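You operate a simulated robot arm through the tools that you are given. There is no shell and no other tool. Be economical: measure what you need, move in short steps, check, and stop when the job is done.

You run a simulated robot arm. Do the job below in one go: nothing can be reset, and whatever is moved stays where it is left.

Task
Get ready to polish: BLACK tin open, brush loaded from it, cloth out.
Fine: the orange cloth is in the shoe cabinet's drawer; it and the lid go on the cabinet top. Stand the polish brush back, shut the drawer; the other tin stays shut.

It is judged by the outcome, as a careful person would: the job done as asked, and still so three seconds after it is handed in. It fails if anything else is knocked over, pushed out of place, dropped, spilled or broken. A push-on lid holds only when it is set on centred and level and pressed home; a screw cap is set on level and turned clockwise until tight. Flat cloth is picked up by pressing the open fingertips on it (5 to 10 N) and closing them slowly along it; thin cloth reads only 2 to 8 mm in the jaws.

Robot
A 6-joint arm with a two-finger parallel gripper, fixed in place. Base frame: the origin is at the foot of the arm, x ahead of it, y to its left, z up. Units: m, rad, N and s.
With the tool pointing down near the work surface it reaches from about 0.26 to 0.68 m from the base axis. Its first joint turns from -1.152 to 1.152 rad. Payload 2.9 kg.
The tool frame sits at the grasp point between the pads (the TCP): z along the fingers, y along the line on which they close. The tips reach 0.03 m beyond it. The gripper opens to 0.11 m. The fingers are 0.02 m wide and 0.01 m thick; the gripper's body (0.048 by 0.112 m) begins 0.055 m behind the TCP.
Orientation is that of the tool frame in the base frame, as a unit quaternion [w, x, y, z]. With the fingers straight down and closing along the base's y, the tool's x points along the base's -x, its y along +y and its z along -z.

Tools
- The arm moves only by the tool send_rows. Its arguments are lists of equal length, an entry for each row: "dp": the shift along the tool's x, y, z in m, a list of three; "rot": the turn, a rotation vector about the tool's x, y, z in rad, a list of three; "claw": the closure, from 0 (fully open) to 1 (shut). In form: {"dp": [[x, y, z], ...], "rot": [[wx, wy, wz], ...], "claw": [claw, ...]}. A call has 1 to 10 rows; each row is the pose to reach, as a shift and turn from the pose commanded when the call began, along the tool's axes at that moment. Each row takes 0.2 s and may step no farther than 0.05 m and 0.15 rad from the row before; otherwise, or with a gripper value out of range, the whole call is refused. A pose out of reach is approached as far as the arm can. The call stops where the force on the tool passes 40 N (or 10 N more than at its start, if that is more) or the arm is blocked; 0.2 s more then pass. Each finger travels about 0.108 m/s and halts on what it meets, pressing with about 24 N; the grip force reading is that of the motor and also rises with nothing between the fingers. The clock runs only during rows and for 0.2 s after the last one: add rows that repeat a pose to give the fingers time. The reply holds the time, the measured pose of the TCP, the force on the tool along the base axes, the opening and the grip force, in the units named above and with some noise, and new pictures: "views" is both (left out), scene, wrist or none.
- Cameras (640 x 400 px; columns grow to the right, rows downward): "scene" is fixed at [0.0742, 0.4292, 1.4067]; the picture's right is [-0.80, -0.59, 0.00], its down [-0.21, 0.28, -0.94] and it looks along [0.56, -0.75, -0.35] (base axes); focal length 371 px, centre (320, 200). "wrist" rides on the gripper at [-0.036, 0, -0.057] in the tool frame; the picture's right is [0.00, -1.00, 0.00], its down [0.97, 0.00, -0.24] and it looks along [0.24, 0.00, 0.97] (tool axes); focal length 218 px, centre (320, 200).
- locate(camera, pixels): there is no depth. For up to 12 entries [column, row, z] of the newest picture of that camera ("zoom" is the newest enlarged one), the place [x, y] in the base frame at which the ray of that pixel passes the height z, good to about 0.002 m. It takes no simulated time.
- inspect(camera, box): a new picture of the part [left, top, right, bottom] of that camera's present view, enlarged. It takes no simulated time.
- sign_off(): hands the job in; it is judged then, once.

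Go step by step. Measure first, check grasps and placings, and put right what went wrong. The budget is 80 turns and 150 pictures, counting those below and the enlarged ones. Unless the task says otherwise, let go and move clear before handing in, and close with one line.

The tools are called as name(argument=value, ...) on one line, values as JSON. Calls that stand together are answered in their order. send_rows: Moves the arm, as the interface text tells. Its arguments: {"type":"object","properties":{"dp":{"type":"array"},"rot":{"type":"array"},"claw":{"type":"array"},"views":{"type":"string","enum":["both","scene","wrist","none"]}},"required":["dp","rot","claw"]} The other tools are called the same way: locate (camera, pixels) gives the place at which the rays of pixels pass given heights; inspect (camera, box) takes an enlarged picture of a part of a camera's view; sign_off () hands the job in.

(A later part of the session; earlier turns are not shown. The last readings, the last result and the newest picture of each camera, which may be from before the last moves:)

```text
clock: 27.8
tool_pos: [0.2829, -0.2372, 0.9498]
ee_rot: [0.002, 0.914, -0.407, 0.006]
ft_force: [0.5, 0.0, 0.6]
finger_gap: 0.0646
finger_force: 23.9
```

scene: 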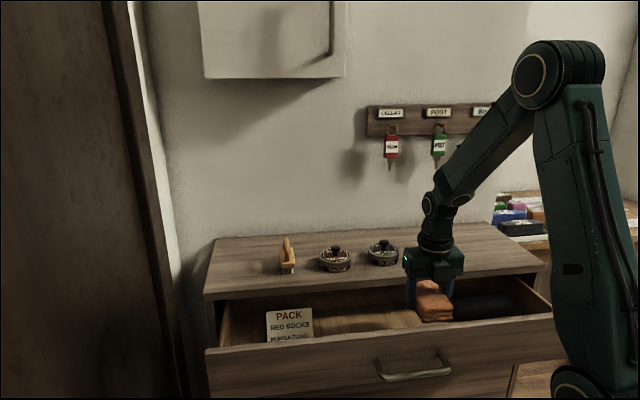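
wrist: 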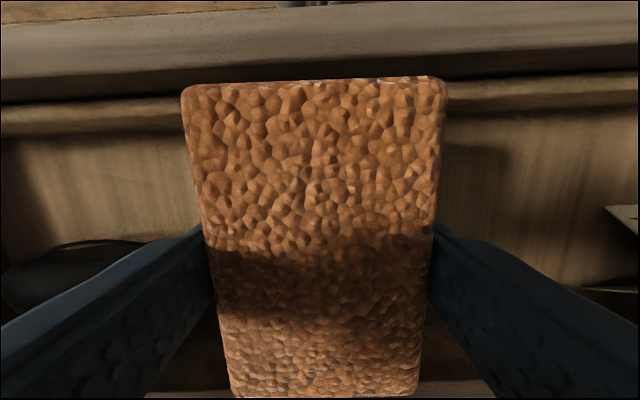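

Cloth is held and rising between edge and drawer front. I continue up to z≈1.04.

send_rows(dp=[[0, 0, -0.015], [0, 0, -0.03], [0, 0, -0.045], [0, 0, -0.06], [0, 0, -0.075], [0, 0, -0.09]], rot=[[0, 0, 0], [0, 0, 0], [0, 0, 0], [0, 0, 0], [0, 0, 0], [0, 0, 0]], claw=[1.0, 1.0, 1.0, 1.0, 1.0, 1.0], views="none")

```text
clock: 29.2
tool_pos: [0.2824, -0.2376, 1.0409]
ee_rot: [0.002, 0.914, -0.406, 0.004]
ft_force: [0.2, 0.5, -1.4]
finger_gap: 0.0643
finger_force: 24.1
```

Held firmly. I carry it over the top to about (0.28,-0.50), turning by 0.4 rad to stay inside the wrist limit.

send_rows(dp=[[0.0214, 0.0197, 0], [0.0429, 0.0393, 0], [0.0643, 0.059, 0], [0.0858, 0.0787, 0], [0.1072, 0.0983, 0], [0.1287, 0.118, 0], [0.15, 0.1377, 0], [0.1715, 0.1573, 0], [0.193, 0.177, 0]], rot=[[0, 0, 0.045], [0, 0, 0.09], [0, 0, 0.135], [0, 0, 0.18], [0, 0, 0.225], [0, 0, 0.27], [0, 0, 0.315], [0, 0, 0.36], [0, 0, 0.4]], claw=[1.0, 1.0, 1.0, 1.0, 1.0, 1.0, 1.0, 1.0, 1.0])

```text
clock: 31.2
tool_pos: [0.28, -0.4994, 1.0414]
ee_rot: [0.002, 0.815, -0.579, 0.005]
ft_force: [-0.1, 0.2, -0.7]
finger_gap: 0.0644
finger_force: 23.9
```

scene: 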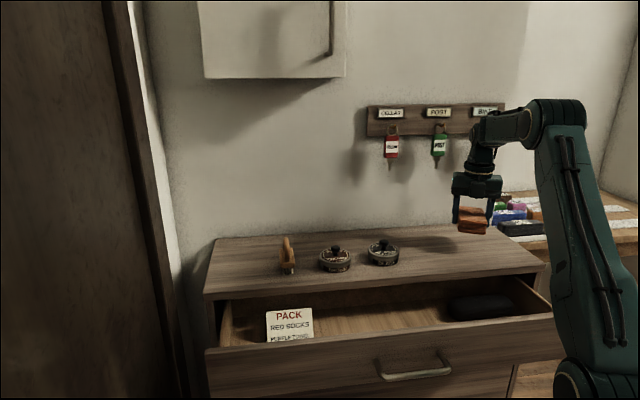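
wrist: 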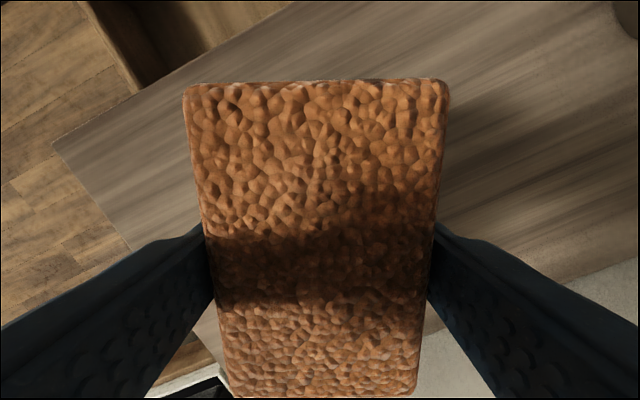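

Over a free area of the top. I lower it: tips should meet the top (≈0.943) with the TCP near 0.974.

send_rows(dp=[[0, 0, 0.02], [0, 0, 0.04], [0, 0, 0.055], [0, 0, 0.06], [0, 0, 0.064], [0, 0, 0.067]], rot=[[0, 0, 0], [0, 0, 0], [0, 0, 0], [0, 0, 0], [0, 0, 0], [0, 0, 0]], claw=[1.0, 1.0, 1.0, 1.0, 1.0, 1.0])

```text
clock: 32.7
tool_pos: [0.2815, -0.5012, 0.9814]
ee_rot: [0.002, 0.815, -0.579, 0.008]
ft_force: [0.3, -0.5, 4.5]
finger_gap: 0.0643
finger_force: 23.5
stopped in row 6: the force on the tool passed its limit (the readings are from after the stop); the commanded pose is now the measured one
```

scene: 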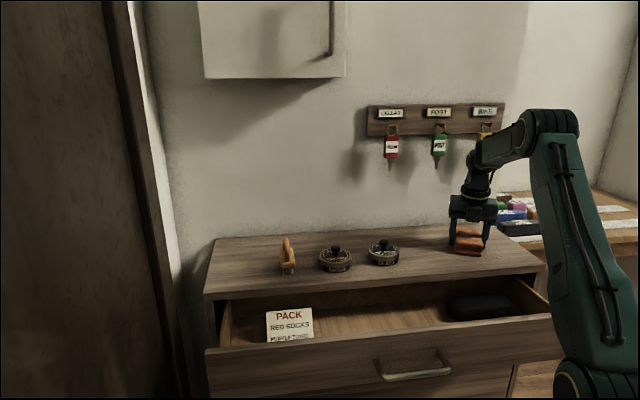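
wrist: 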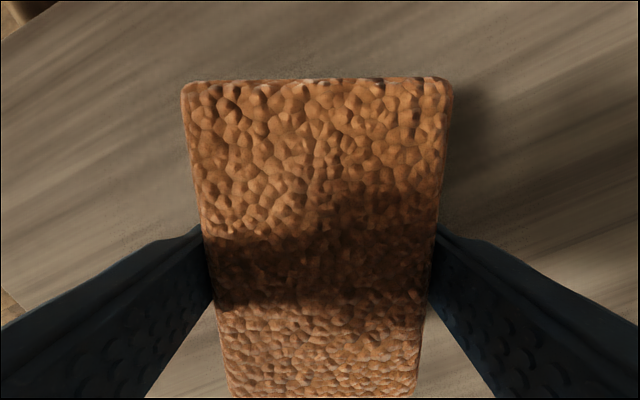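

Contact: the cloth rests on the top (top z ≈ 0.949). I release and rise.

send_rows(dp=[[0, 0, -0.001], [0, 0, -0.001], [0, 0, -0.001], [0, 0, -0.02], [0, 0, -0.05], [0, 0, -0.09], [0, 0, -0.12]], rot=[[0, 0, 0], [0, 0, 0], [0, 0, 0], [0, 0, 0], [0, 0, 0], [0, 0, 0], [0, 0, 0]], claw=[0.3, 0.2, 0.15, 0.15, 0.15, 0.15, 0.15])

```text
clock: 34.3
tool_pos: [0.2802, -0.499, 1.1008]
ee_rot: [0.003, 0.815, -0.58, 0.008]
ft_force: [-0.7, 0.2, 0.3]
finger_gap: 0.0934
finger_force: 0.0
```

scene: 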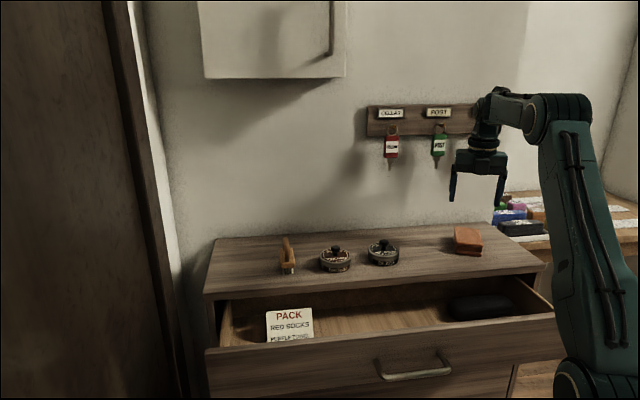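
wrist: 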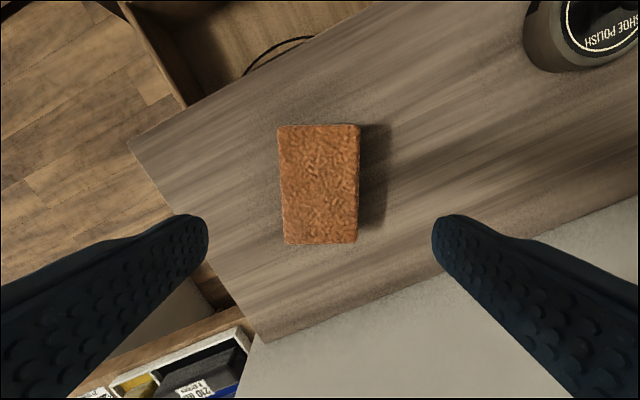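

The cloth lies well on the top. Next I shut the drawer: with closed fingers I'll push the handle bar's outer side near its left end, so I fly to in front of it first.

send_rows(dp=[[-0.0439, -0.0129, 0], [-0.0878, -0.0257, 0], [-0.1316, -0.0386, 0], [-0.1755, -0.0515, 0], [-0.2194, -0.0644, 0], [-0.2633, -0.0772, 0], [-0.3072, -0.0901, 0], [-0.351, -0.103, 0], [-0.3949, -0.1158, 0], [-0.4388, -0.1287, 0]], rot=[[0, 0, -0.045], [0, 0, -0.09], [0, 0, -0.135], [0, 0, -0.18], [0, 0, -0.225], [0, 0, -0.27], [0, 0, -0.315], [0, 0, -0.36], [0, 0, -0.405], [0, 0, -0.45]], claw=[0.3, 0.4, 0.5, 0.6, 0.7, 0.8, 0.9, 1.0, 1.0, 1.0])

```text
clock: 36.5
tool_pos: [0.2572, -0.0415, 1.0925]
ee_rot: [0.005, 0.924, -0.383, 0.007]
ft_force: [1.1, 0.1, 0.2]
finger_gap: 0.0001
finger_force: 23.7
```

scene: 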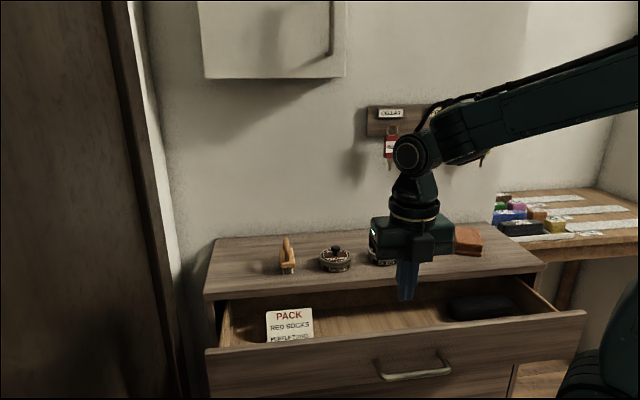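
wrist: 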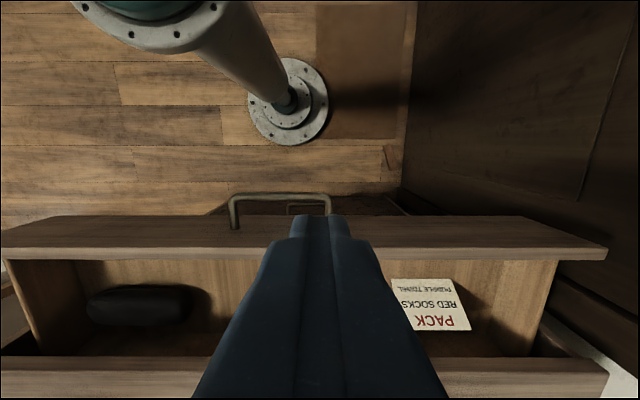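

The bar is at row 196, columns 232–330. Measuring it.

locate(camera="wrist", pixels=[[240, 196, 0.862], [280, 196, 0.862], [325, 196, 0.862], [280, 192, 0.862], [280, 220, 0.9], [280, 248, 0.92], [330, 210, 0.862]])

inspect(camera="wrist", box=[220, 170, 360, 270])

```text
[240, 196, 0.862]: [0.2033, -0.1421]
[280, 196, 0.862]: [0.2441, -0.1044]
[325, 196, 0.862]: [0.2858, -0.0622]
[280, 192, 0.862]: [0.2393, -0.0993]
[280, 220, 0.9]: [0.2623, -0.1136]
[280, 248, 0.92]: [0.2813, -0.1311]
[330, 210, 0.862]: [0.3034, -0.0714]
```

```text
4.00 times, centred on (290, 220) of wrist
```

zoom: 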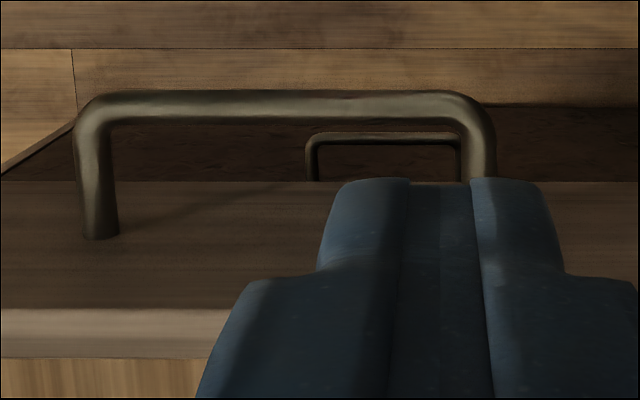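

Bar outer side is about 0.0185 m ahead of the finger surface. I straighten the small tilt and descend to TCP z≈0.870 in front of it.

send_rows(dp=[[0.0, 0.006, 0.045], [0.0, 0.006, 0.09], [0.002, 0.006, 0.135], [0.002, 0.006, 0.18], [0.004, 0.006, 0.2225], [0.004, 0.006, 0.2225]], rot=[[0.004, -0.017, 0], [0.004, -0.017, 0], [0.004, -0.017, 0], [0.004, -0.017, 0], [0.004, -0.017, 0], [0.004, -0.017, 0]], claw=[1.0, 1.0, 1.0, 1.0, 1.0, 1.0])

```text
clock: 37.9
tool_pos: [0.2575, -0.0532, 0.871]
ee_rot: [-0.001, 0.924, -0.383, 0.0]
ft_force: [0.9, -1.0, 0.9]
finger_gap: 0.0
finger_force: 23.7
```

scene: 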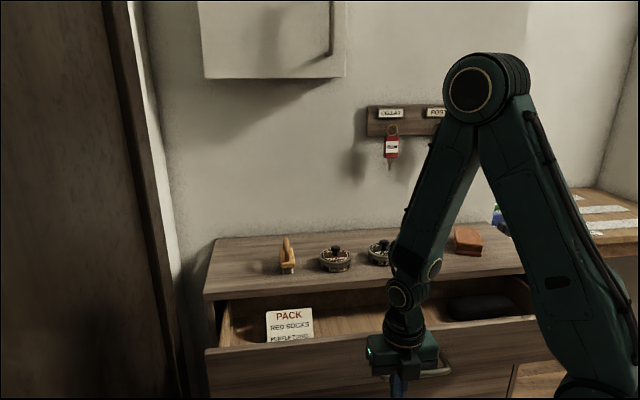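
wrist: 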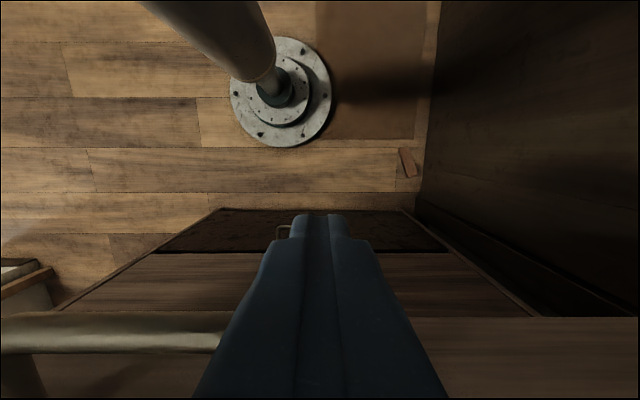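

The fingers stand just outside the bar. I push inward 0.145 m.

send_rows(dp=[[0.01, 0, 0], [0.024, 0, 0], [0.039, 0, 0], [0.054, 0, 0], [0.069, 0, 0], [0.084, 0, 0], [0.099, 0, 0], [0.114, 0, 0], [0.13, 0, 0], [0.145, 0, 0]], rot=[[0, 0, 0], [0, 0, 0], [0, 0, 0], [0, 0, 0], [0, 0, 0], [0, 0, 0], [0, 0, 0], [0, 0, 0], [0, 0, 0], [0, 0, 0]], claw=[1.0, 1.0, 1.0, 1.0, 1.0, 1.0, 1.0, 1.0, 1.0, 1.0])

send_rows(dp=[[0.005, 0, 0], [0.01, 0, 0], [0.015, 0, 0], [0.02, 0, 0], [0.024, 0, 0], [0.028, 0, 0], [0.032, 0, 0]], rot=[[0, 0, 0], [0, 0, 0], [0, 0, 0], [0, 0, 0], [0, 0, 0], [0, 0, 0], [0, 0, 0]], claw=[1.0, 1.0, 1.0, 1.0, 1.0, 1.0, 1.0])

```text
clock: 40.1
tool_pos: [0.3606, -0.1564, 0.8707]
ee_rot: [0.0, 0.923, -0.384, 0.0]
ft_force: [0.8, 0.1, 0.8]
finger_gap: 0.0001
finger_force: 24.3
```

scene: 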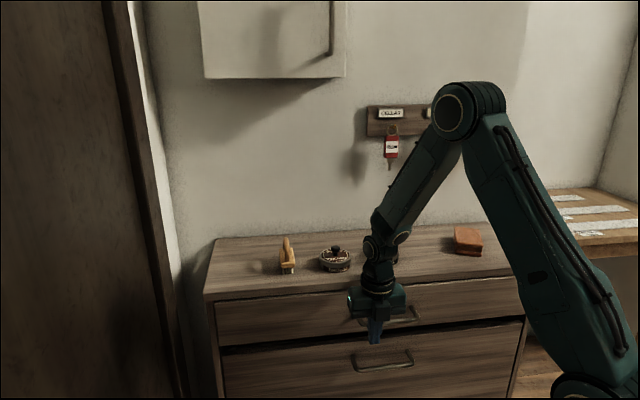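
wrist: 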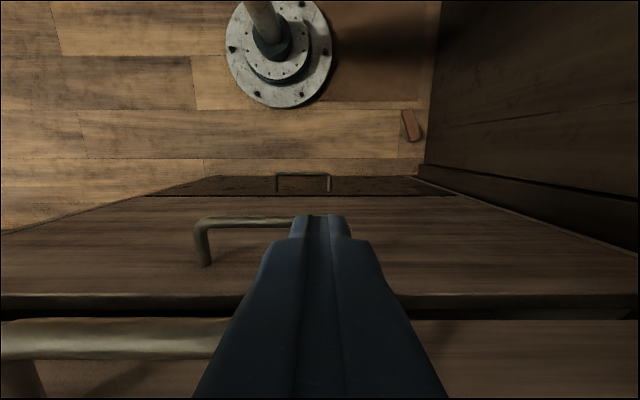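

```text
clock: 41.4
tool_pos: [0.3743, -0.1669, 0.8707]
ee_rot: [-0.003, 0.924, -0.381, -0.009]
ft_force: [-5.0, 3.9, 7.4]
finger_gap: 0.0
finger_force: 24.0
stopped in row 6: the force on the tool passed its limit (the readings are from after the stop); the commanded pose is now the measured one
```

scene: 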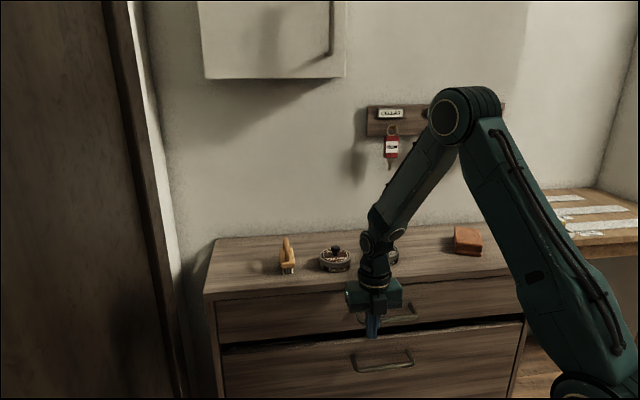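
wrist: 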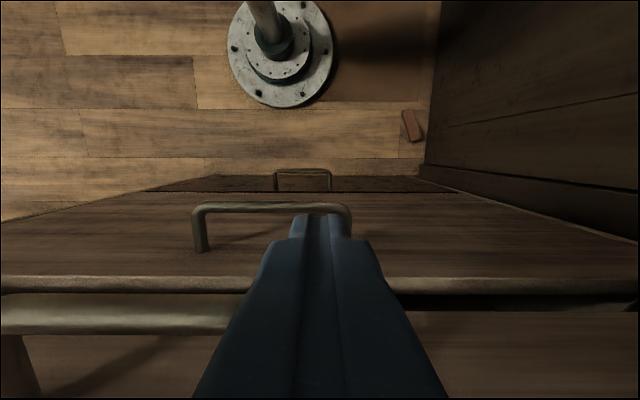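

The push ended at a hard stop, at the expected closed place. I back off, rise and look.

send_rows(dp=[[-0.02, 0, 0], [-0.03, 0, -0.03], [-0.03, 0, -0.07], [-0.03, 0, -0.11], [-0.03, 0, -0.15], [-0.03, 0, -0.19]], rot=[[0, 0, 0], [0, 0, 0.13], [0, 0, 0.26], [0, 0, 0.39], [0, 0, 0.52], [0, 0, 0.65]], claw=[1.0, 1.0, 1.0, 0.8, 0.8, 0.7])

inspect(camera="scene", box=[190, 220, 560, 398])

```text
clock: 42.8
tool_pos: [0.3549, -0.1471, 1.0618]
ee_rot: [0.0, 0.754, -0.657, -0.007]
ft_force: [-0.9, 0.7, 0.9]
finger_gap: 0.033
finger_force: 0.2
```

scene: 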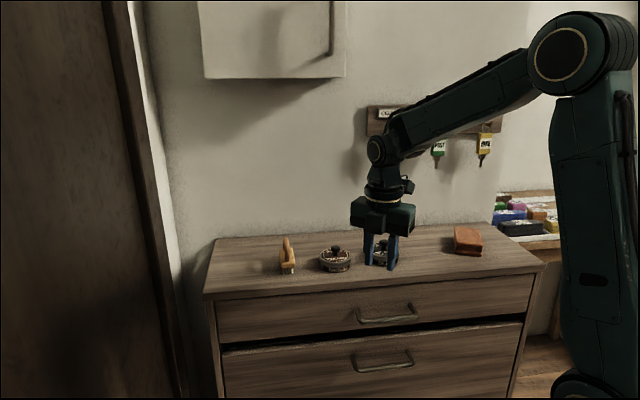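
wrist: 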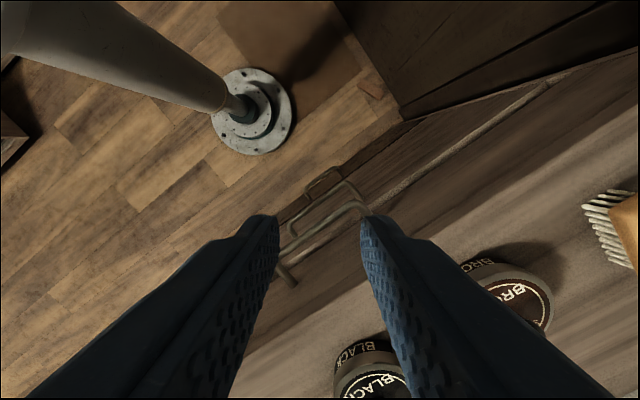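

```text
1.73 times, centred on (375, 309) of scene
```

zoom: 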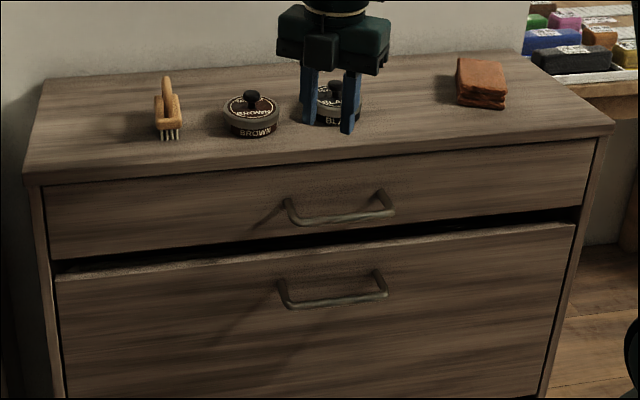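

The drawer is shut as at the start. I move above the BLACK tin, straightening the tilt.

send_rows(dp=[[0, 0, -0.04], [0.045, -0.013, -0.04], [0.09, -0.026, -0.04], [0.135, -0.04, -0.04], [0.177, -0.0533, -0.04]], rot=[[0.0092, 0.0106, 0], [0.0092, 0.0106, 0], [0.0092, 0.0106, 0], [0.0092, 0.0106, 0], [0.0092, 0.0106, 0]], claw=[0.6, 0.6, 0.6, 0.6, 0.6])

```text
clock: 44.0
tool_pos: [0.4339, -0.3178, 1.0984]
ee_rot: [-0.001, 0.755, -0.656, -0.001]
ft_force: [-0.1, 0.2, -0.3]
finger_gap: 0.044
finger_force: 0.0
```

scene: 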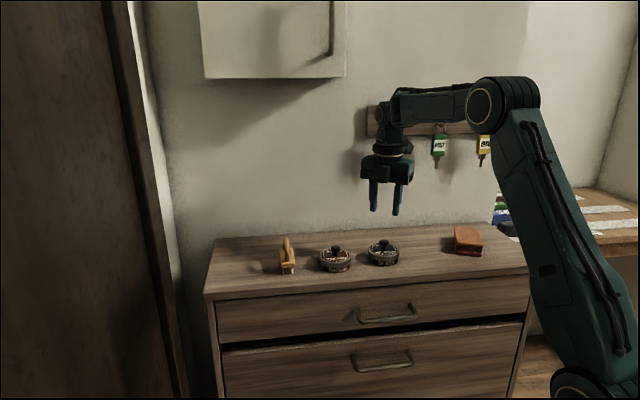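
wrist: 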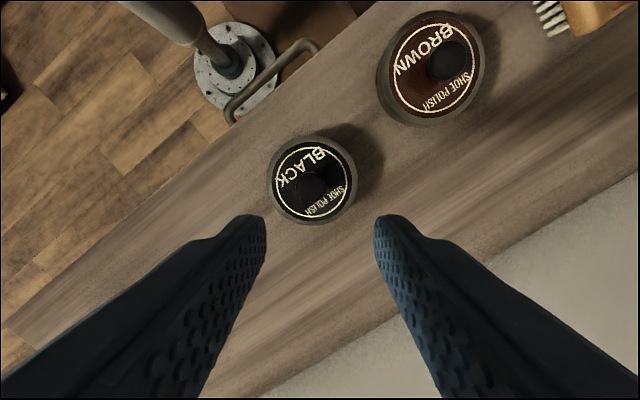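

Knob at (312,186), lid ring centred at about (312,181). Enlarging and measuring.

inspect(camera="wrist", box=[252, 120, 372, 240])

inspect(camera="scene", box=[350, 225, 420, 275])

locate(camera="wrist", pixels=[[312, 182, 0.975], [312, 187, 0.99], [312, 187, 1.0], [268, 180, 0.972], [357, 180, 0.972], [312, 135, 0.972], [312, 224, 0.972]])

locate(camera="scene", pixels=[[384, 241.5, 0.99], [384, 241.5, 1.0], [384, 265.5, 0.949], [384, 265.5, 0.943]])

```text
3.33 times, centred on (312, 180) of wrist
```

zoom: 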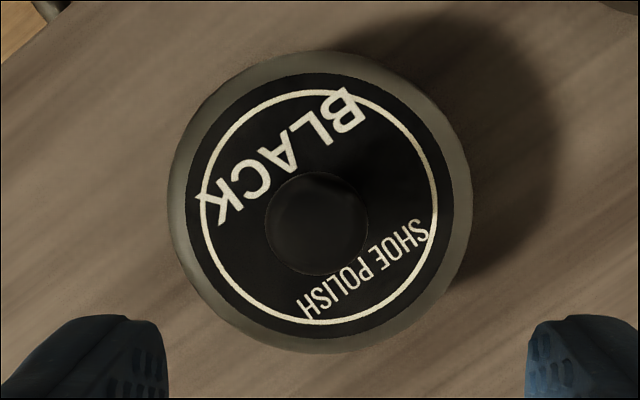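

```text
8.00 times, centred on (385, 250) of scene
```

zoom: 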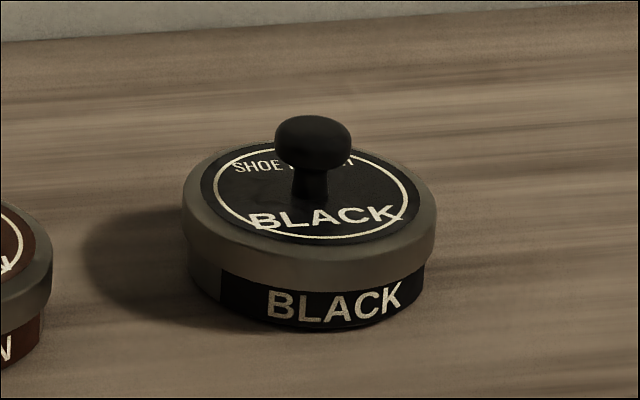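

```text
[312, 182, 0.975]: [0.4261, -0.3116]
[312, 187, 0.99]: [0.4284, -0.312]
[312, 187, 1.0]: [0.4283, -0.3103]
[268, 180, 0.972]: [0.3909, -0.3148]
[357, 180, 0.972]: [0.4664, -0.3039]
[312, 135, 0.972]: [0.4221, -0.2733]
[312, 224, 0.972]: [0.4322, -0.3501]
```

```text
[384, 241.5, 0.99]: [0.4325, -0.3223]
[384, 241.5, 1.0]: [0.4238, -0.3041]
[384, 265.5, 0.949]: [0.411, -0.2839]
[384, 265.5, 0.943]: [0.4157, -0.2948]
```

Knob centre ≈ (0.428,-0.312), head z ≈ 0.985–1.003, lid top ≈ 0.974. I descend so the tips end just above the lid top and close on the knob.

send_rows(dp=[[-0.0066, 0.005, 0.02], [-0.0066, 0.005, 0.045], [-0.0066, 0.005, 0.065], [-0.0066, 0.005, 0.08], [-0.0066, 0.005, 0.088], [-0.0066, 0.005, 0.088]], rot=[[0, 0, 0], [0, 0, 0], [0, 0, 0], [0, 0, 0], [0, 0, 0], [0, 0, 0]], claw=[0.6, 0.6, 0.6, 0.6, 0.6, 0.6])

```text
clock: 45.4
tool_pos: [0.4261, -0.3111, 1.0103]
ee_rot: [0.0, 0.754, -0.657, -0.001]
ft_force: [0.1, -0.8, -0.6]
finger_gap: 0.044
finger_force: 0.1
```

scene: 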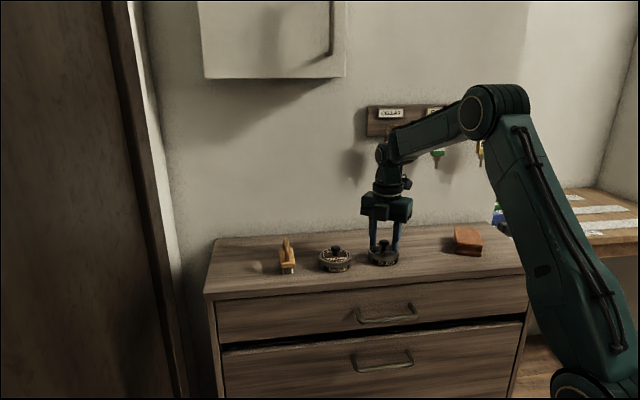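
wrist: 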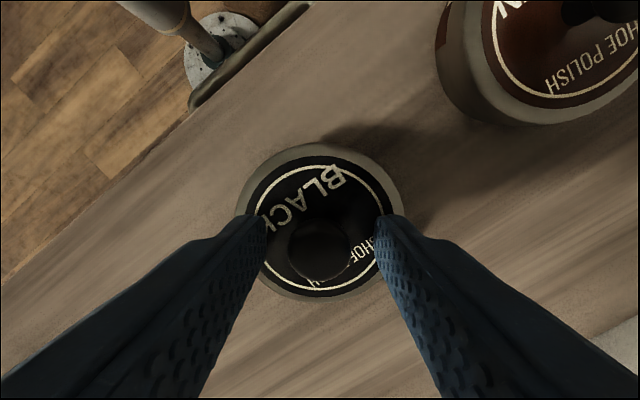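

The knob (318,250) sits between the fingers, about 3 mm toward the camera. I shift 3 mm and close.

send_rows(dp=[[-0.003, 0, 0], [-0.003, 0, 0], [-0.003, 0, 0], [-0.003, 0, 0], [-0.003, 0, 0]], rot=[[0, 0, 0], [0, 0, 0], [0, 0, 0], [0, 0, 0], [0, 0, 0]], claw=[0.65, 0.75, 0.85, 1.0, 1.0], views="wrist")

```text
clock: 46.6
tool_pos: [0.4265, -0.3082, 1.0106]
ee_rot: [0.0, 0.754, -0.657, -0.001]
ft_force: [0.1, -1.1, 1.2]
finger_gap: 0.0214
finger_force: 24.3
```

wrist: 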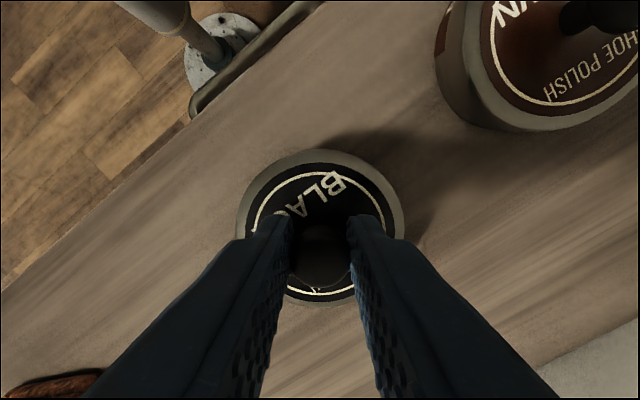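

Knob gripped (gap 0.0214, 24 N). I lift slowly.

send_rows(dp=[[0, 0, -0.003], [0, 0, -0.006], [0, 0, -0.009], [0, 0, -0.012], [0, 0, -0.016], [0, 0, -0.022], [0, 0, -0.03]], rot=[[0, 0, 0], [0, 0, 0], [0, 0, 0], [0, 0, 0], [0, 0, 0], [0, 0, 0], [0, 0, 0]], claw=[1.0, 1.0, 1.0, 1.0, 1.0, 1.0, 1.0])

inspect(camera="scene", box=[340, 200, 430, 280])

```text
clock: 48.2
tool_pos: [0.4258, -0.309, 1.0401]
ee_rot: [0.0, 0.754, -0.657, -0.001]
ft_force: [-0.2, -0.2, -0.2]
finger_gap: 0.0213
finger_force: 23.8
```

scene: 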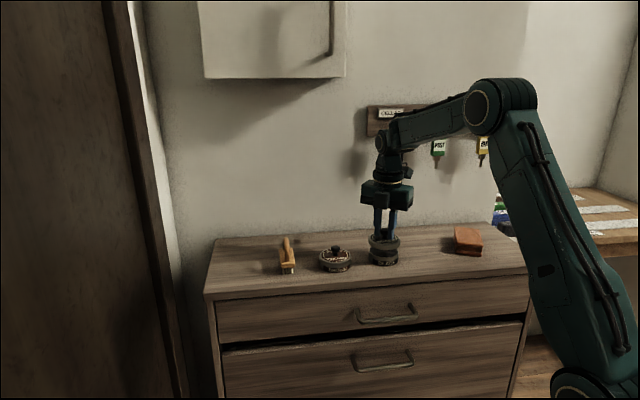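
wrist: 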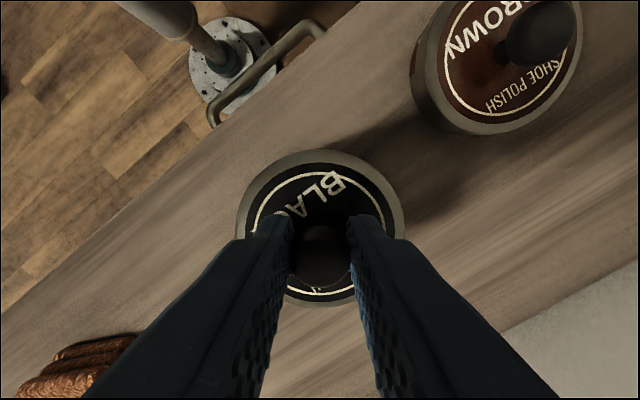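

```text
5.00 times, centred on (385, 240) of scene
```

zoom: 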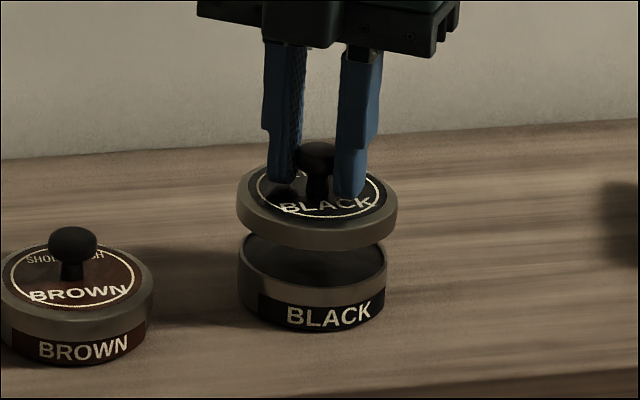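

The lid came off cleanly and the tin stayed. I carry the lid to a free place at about (0.40,-0.43) on the top.

send_rows(dp=[[0, 0, -0.03], [0.03, 0.011, -0.03], [0.06, 0.022, -0.03], [0.09, 0.033, -0.03], [0.1163, 0.0424, -0.03], [0.1163, 0.0424, 0], [0.1163, 0.0424, 0.02], [0.1163, 0.0424, 0.03]], rot=[[0, 0, 0], [0, 0, 0], [0, 0, 0], [0, 0, 0], [0, 0, 0], [0, 0, 0], [0, 0, 0], [0, 0, 0]], claw=[1.0, 1.0, 1.0, 1.0, 1.0, 1.0, 1.0, 1.0])

inspect(camera="scene", box=[340, 200, 500, 290])

```text
clock: 50.0
tool_pos: [0.4011, -0.4295, 1.0096]
ee_rot: [0.0, 0.754, -0.656, 0.0]
ft_force: [0.0, -1.0, -0.3]
finger_gap: 0.0209
finger_force: 24.3
```

scene: 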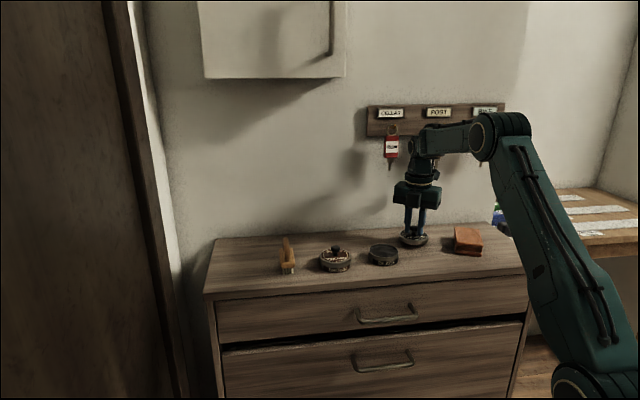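
wrist: 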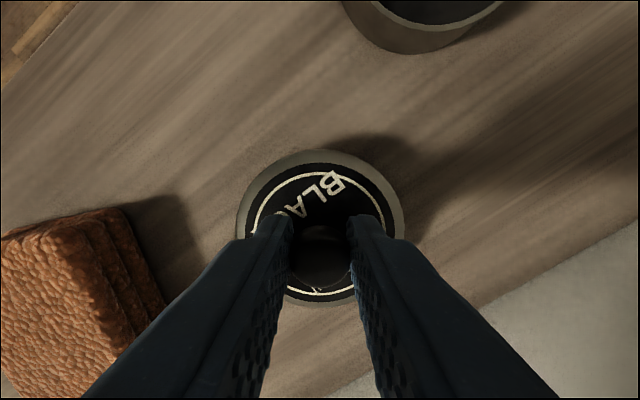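

```text
4.00 times, centred on (420, 245) of scene
```

zoom: 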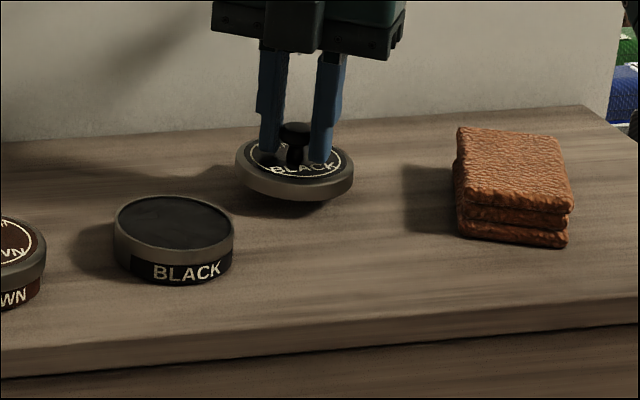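

Free place, the lid still ~1 cm above the top. I lower in 2 mm steps until it touches.

send_rows(dp=[[0, 0, 0.003], [0, 0, 0.005], [0, 0, 0.007], [0, 0, 0.009], [0, 0, 0.011], [0, 0, 0.013], [0, 0, 0.015], [0, 0, 0.017]], rot=[[0, 0, 0], [0, 0, 0], [0, 0, 0], [0, 0, 0], [0, 0, 0], [0, 0, 0], [0, 0, 0], [0, 0, 0]], claw=[1.0, 1.0, 1.0, 1.0, 1.0, 1.0, 1.0, 1.0], views="none")

inspect(camera="scene", box=[340, 200, 500, 290])

```text
clock: 51.8
tool_pos: [0.4002, -0.4296, 0.9954]
ee_rot: [0.0, 0.754, -0.657, 0.001]
ft_force: [-3.9, 4.7, 15.1]
finger_gap: 0.0211
finger_force: 24.1
```

```text
4.00 times, centred on (420, 245) of scene
```

zoom: 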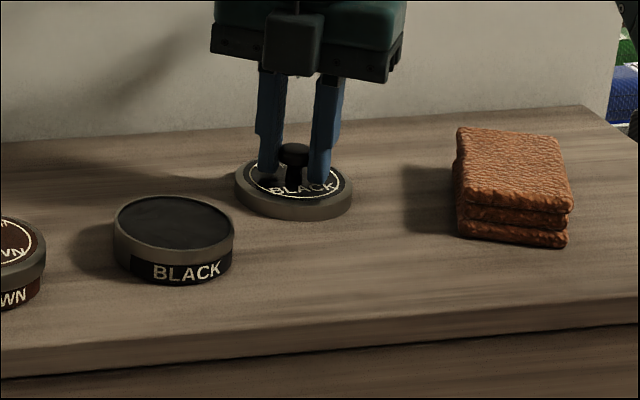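

The lid rests flat with 15 N. I release and rise, then move toward the brush for a look.

send_rows(dp=[[0, 0, -0.002], [0, 0, -0.002], [0, 0, -0.03], [0, 0, -0.07], [0, 0, -0.11], [0, 0, -0.125]], rot=[[0, 0, 0], [0, 0, 0], [0, 0, 0], [0, 0, 0], [0, 0, 0], [0, 0, 0]], claw=[0.6, 0.6, 0.6, 0.6, 0.6, 0.6], views="none")

send_rows(dp=[[-0.035, -0.02, 0], [-0.07, -0.04, 0], [-0.105, -0.06, 0], [-0.14, -0.08, 0], [-0.175, -0.1, 0], [-0.21, -0.12, 0], [-0.245, -0.14, 0]], rot=[[0, 0, 0], [0, 0, 0], [0, 0, 0], [0, 0, 0], [0, 0, 0], [0, 0, 0], [0, 0, 0]], claw=[0.4, 0.4, 0.4, 0.4, 0.4, 0.4, 0.4])

inspect(camera="scene", box=[260, 220, 340, 280])

```text
clock: 53.2
tool_pos: [0.4012, -0.429, 1.1188]
ee_rot: [0.0, 0.755, -0.656, -0.001]
ft_force: [-0.5, -0.7, 0.1]
finger_gap: 0.0439
finger_force: 0.1
```

```text
clock: 54.8
tool_pos: [0.5054, -0.1685, 1.1177]
ee_rot: [0.0, 0.755, -0.656, -0.001]
ft_force: [0.9, -0.8, -0.1]
finger_gap: 0.0661
finger_force: 0.2
```

scene: 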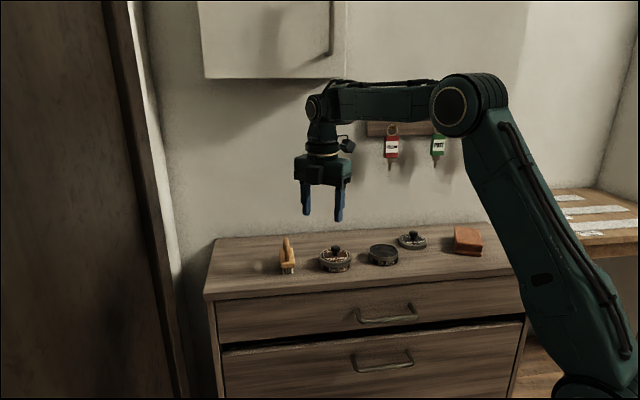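
wrist: 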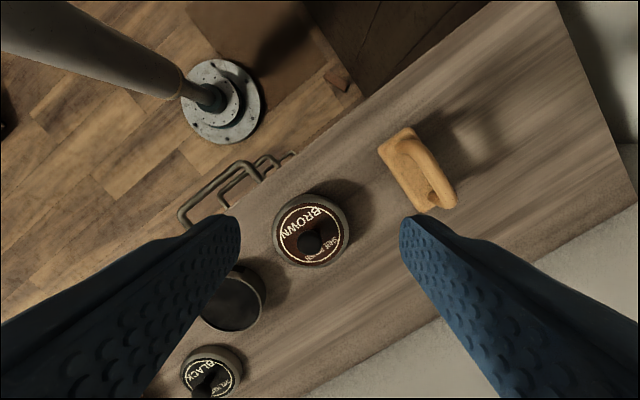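

```text
6.67 times, centred on (300, 250) of scene
```

zoom: 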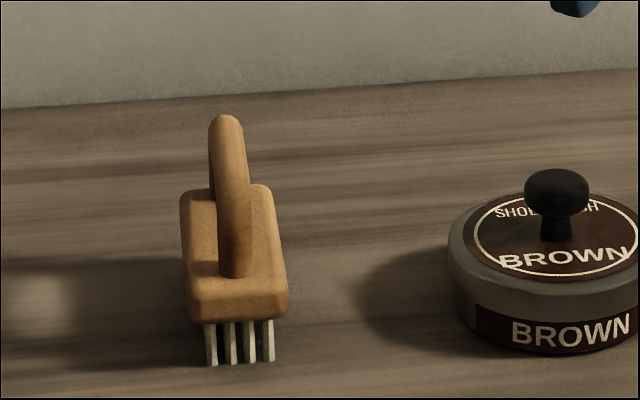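

The brush: a block with bristles down and an arched handle along its length, at wrist (378–458, 128–213). Measuring the handle top.

inspect(camera="wrist", box=[360, 110, 480, 230])

locate(camera="scene", pixels=[[286.2, 239, 1.0], [286.2, 239, 1.01], [286.2, 239, 1.02], [286.2, 239, 1.03], [287.5, 273, 0.947], [287.7, 261, 0.97], [287.7, 261, 0.98]])

locate(camera="wrist", pixels=[[425, 165, 1.0], [425, 165, 1.02], [438, 165, 1.0], [438, 165, 1.02], [395, 136, 0.975], [440, 212, 0.975]])

```text
3.33 times, centred on (420, 170) of wrist
```

zoom: 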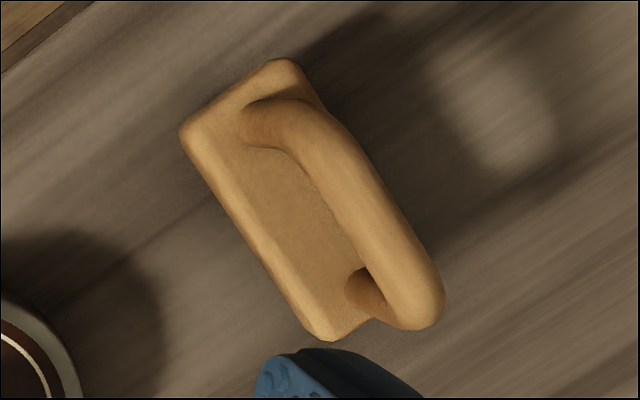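

```text
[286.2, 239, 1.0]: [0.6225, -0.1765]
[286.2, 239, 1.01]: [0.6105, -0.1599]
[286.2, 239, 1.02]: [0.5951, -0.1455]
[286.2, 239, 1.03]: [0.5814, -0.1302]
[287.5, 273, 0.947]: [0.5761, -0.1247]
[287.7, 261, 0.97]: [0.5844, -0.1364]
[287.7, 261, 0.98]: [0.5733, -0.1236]
```

```text
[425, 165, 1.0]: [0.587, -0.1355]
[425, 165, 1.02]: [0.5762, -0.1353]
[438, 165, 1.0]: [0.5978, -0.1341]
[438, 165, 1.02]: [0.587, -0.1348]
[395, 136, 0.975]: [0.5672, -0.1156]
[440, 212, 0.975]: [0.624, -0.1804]
```

Handle top is near z 1.02, centred about (0.585,-0.140), its axis along -45°. I turn to close across it and hover above.

send_rows(dp=[[-0.003, -0.017, 0], [-0.007, -0.033, 0], [-0.01, -0.05, 0.01], [-0.014, -0.067, 0.02], [-0.017, -0.0828, 0.035], [-0.017, -0.0828, 0.035]], rot=[[0, 0, -0.13], [0, 0, -0.26], [0, 0, -0.39], [0, 0, -0.52], [0, 0, -0.645], [0, 0, -0.645]], claw=[0.4, 0.4, 0.4, 0.5, 0.5, 0.5])

```text
clock: 56.2
tool_pos: [0.5859, -0.1383, 1.0823]
ee_rot: [0.0, 0.924, -0.383, -0.001]
ft_force: [0.3, 0.0, 0.1]
finger_gap: 0.055
finger_force: 0.1
```

scene: 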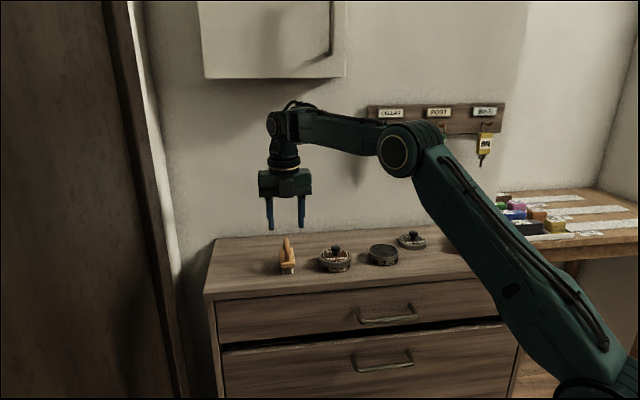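
wrist: 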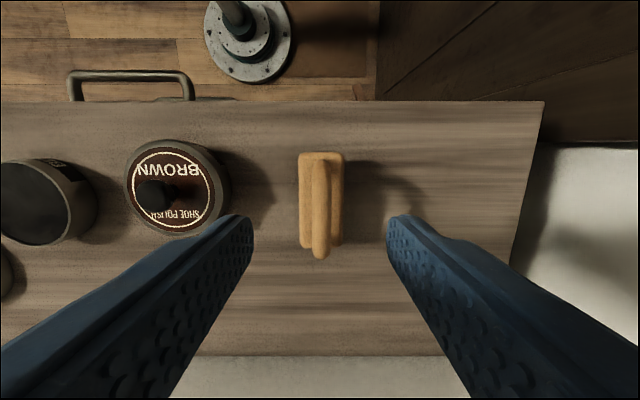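

Aligned: handle at column 321, block rows 152–247. Measuring for the fore-aft position.

locate(camera="wrist", pixels=[[300, 154, 0.975], [343, 154, 0.975], [301, 245, 0.975], [342, 245, 0.975], [321, 165, 1.01], [321, 255, 1.01]])

inspect(camera="wrist", box=[270, 140, 370, 270])

```text
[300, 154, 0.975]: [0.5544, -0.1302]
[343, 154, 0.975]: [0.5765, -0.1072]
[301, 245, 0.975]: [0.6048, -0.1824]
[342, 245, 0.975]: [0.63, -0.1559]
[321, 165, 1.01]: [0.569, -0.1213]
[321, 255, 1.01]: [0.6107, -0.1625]
```

```text
3.08 times, centred on (320, 205) of wrist
```

zoom: 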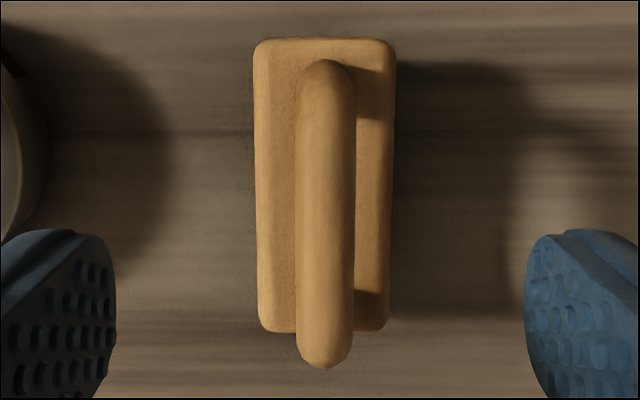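

Block centre ≈ (0.590,-0.143), 0.071 × 0.034. I shift 6 mm and descend to TCP ≈1.018 with the fingers either side of the handle.

send_rows(dp=[[0.006, -0.0003, 0.02], [0.006, -0.0003, 0.04], [0.006, -0.0003, 0.054], [0.006, -0.0003, 0.064], [0.006, -0.0003, 0.064]], rot=[[0, 0, 0], [0, 0, 0], [0, 0, 0], [0, 0, 0], [0, 0, 0]], claw=[0.55, 0.6, 0.6, 0.6, 0.6])

inspect(camera="scene", box=[250, 200, 350, 280])

```text
clock: 57.4
tool_pos: [0.5894, -0.1433, 1.0198]
ee_rot: [-0.001, 0.924, -0.383, 0.0]
ft_force: [0.7, -0.3, 0.3]
finger_gap: 0.0441
finger_force: 0.0
```

scene: 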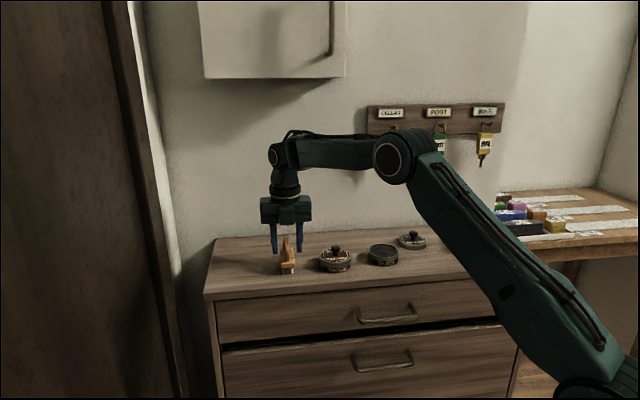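
wrist: 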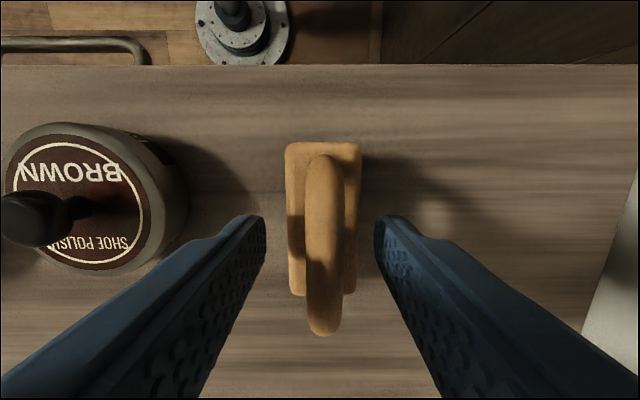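

```text
5.00 times, centred on (300, 240) of scene
```

zoom: 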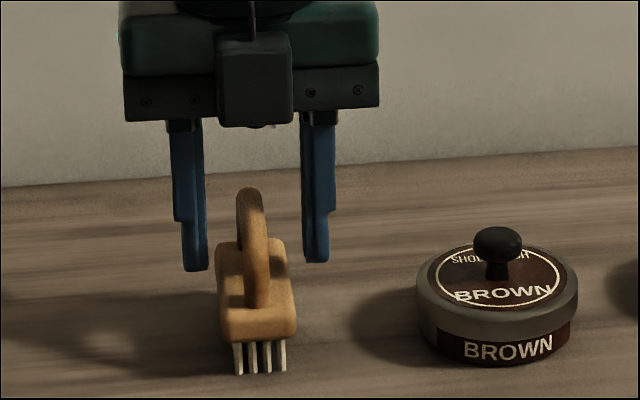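

Fingers straddle the handle (column 324). I go 4 mm lower, shift 1 mm, and close.

send_rows(dp=[[0, -0.0012, 0.004], [0, -0.0012, 0.004], [0, -0.0012, 0.004], [0, -0.0012, 0.004], [0, -0.0012, 0.004], [0, -0.0012, 0.004]], rot=[[0, 0, 0], [0, 0, 0], [0, 0, 0], [0, 0, 0], [0, 0, 0], [0, 0, 0]], claw=[0.6, 0.7, 0.8, 0.9, 1.0, 1.0], views="wrist")

```text
clock: 58.8
tool_pos: [0.5898, -0.1428, 1.0152]
ee_rot: [-0.001, 0.924, -0.383, 0.0]
ft_force: [0.9, -0.1, 0.9]
finger_gap: 0.0105
finger_force: 24.3
```

wrist: 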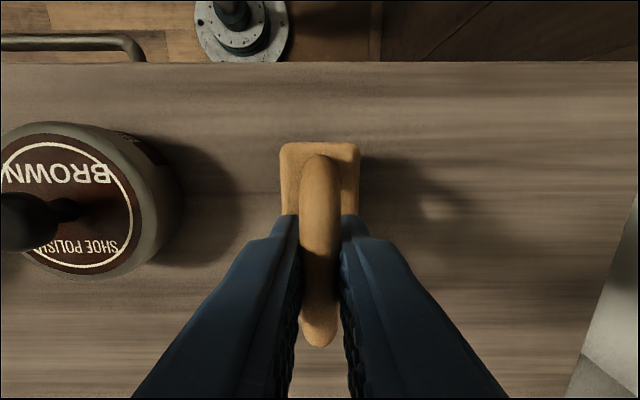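

Handle gripped (gap 0.0105). I remember this pose (0.5898,-0.1428,1.0152) for putting it back. I lift and inspect the bristles.

send_rows(dp=[[0, 0, -0.01], [0, 0, -0.03], [0, 0, -0.06], [0, 0, -0.09], [0, 0, -0.11]], rot=[[0, 0, 0], [0, 0, 0], [0, 0, 0], [0, 0, 0], [0, 0, 0]], claw=[1.0, 1.0, 1.0, 1.0, 1.0])

inspect(camera="scene", box=[250, 170, 420, 280])

```text
clock: 60.0
tool_pos: [0.5897, -0.1423, 1.1255]
ee_rot: [-0.001, 0.924, -0.383, 0.0]
ft_force: [-0.1, 0.0, -0.6]
finger_gap: 0.0107
finger_force: 23.7
```

scene: 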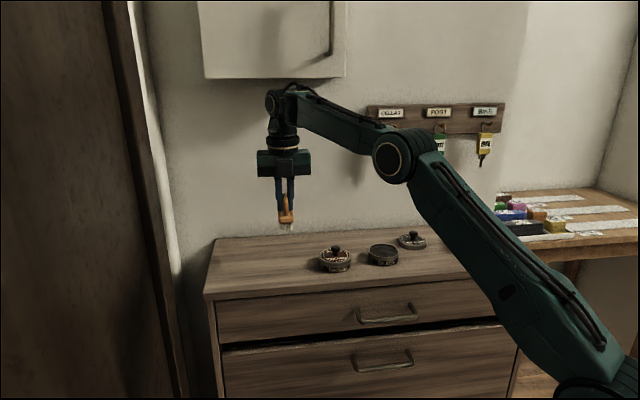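
wrist: 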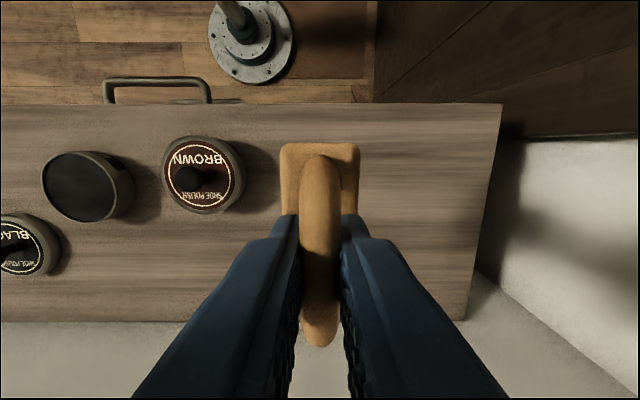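

```text
3.64 times, centred on (335, 225) of scene
```

zoom: 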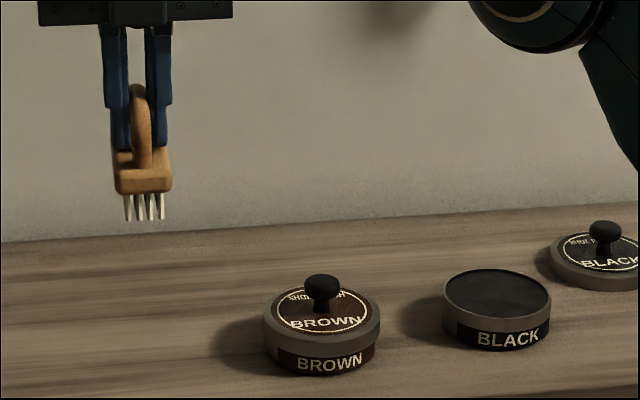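

Bristles are inset from the block's edges. Now I measure the open tin: rim around wrist (43–125, 152–222).

inspect(camera="wrist", box=[20, 130, 160, 240])

inspect(camera="scene", box=[355, 230, 415, 275])

inspect(camera="scene", box=[260, 190, 310, 240])

```text
3.64 times, centred on (90, 185) of wrist
```

zoom: 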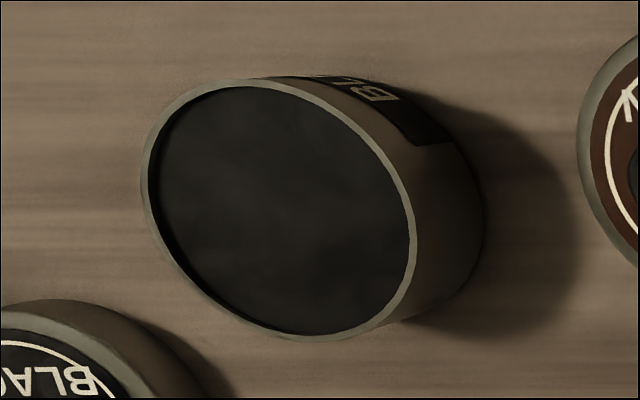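

```text
8.89 times, centred on (385, 252) of scene
```

zoom: 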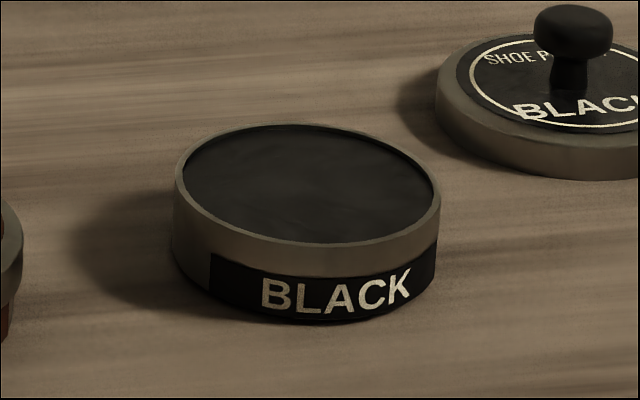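

```text
8.00 times, centred on (285, 215) of scene
```

zoom: 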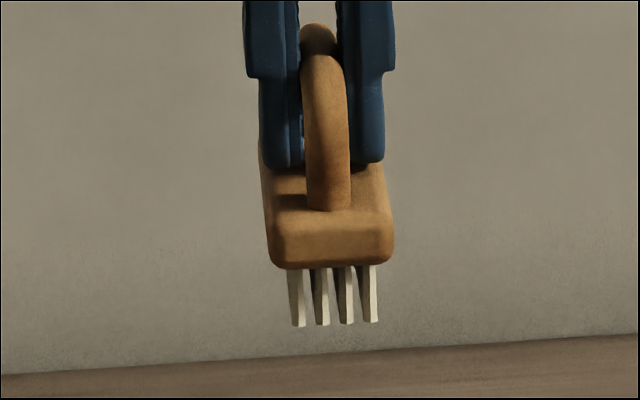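

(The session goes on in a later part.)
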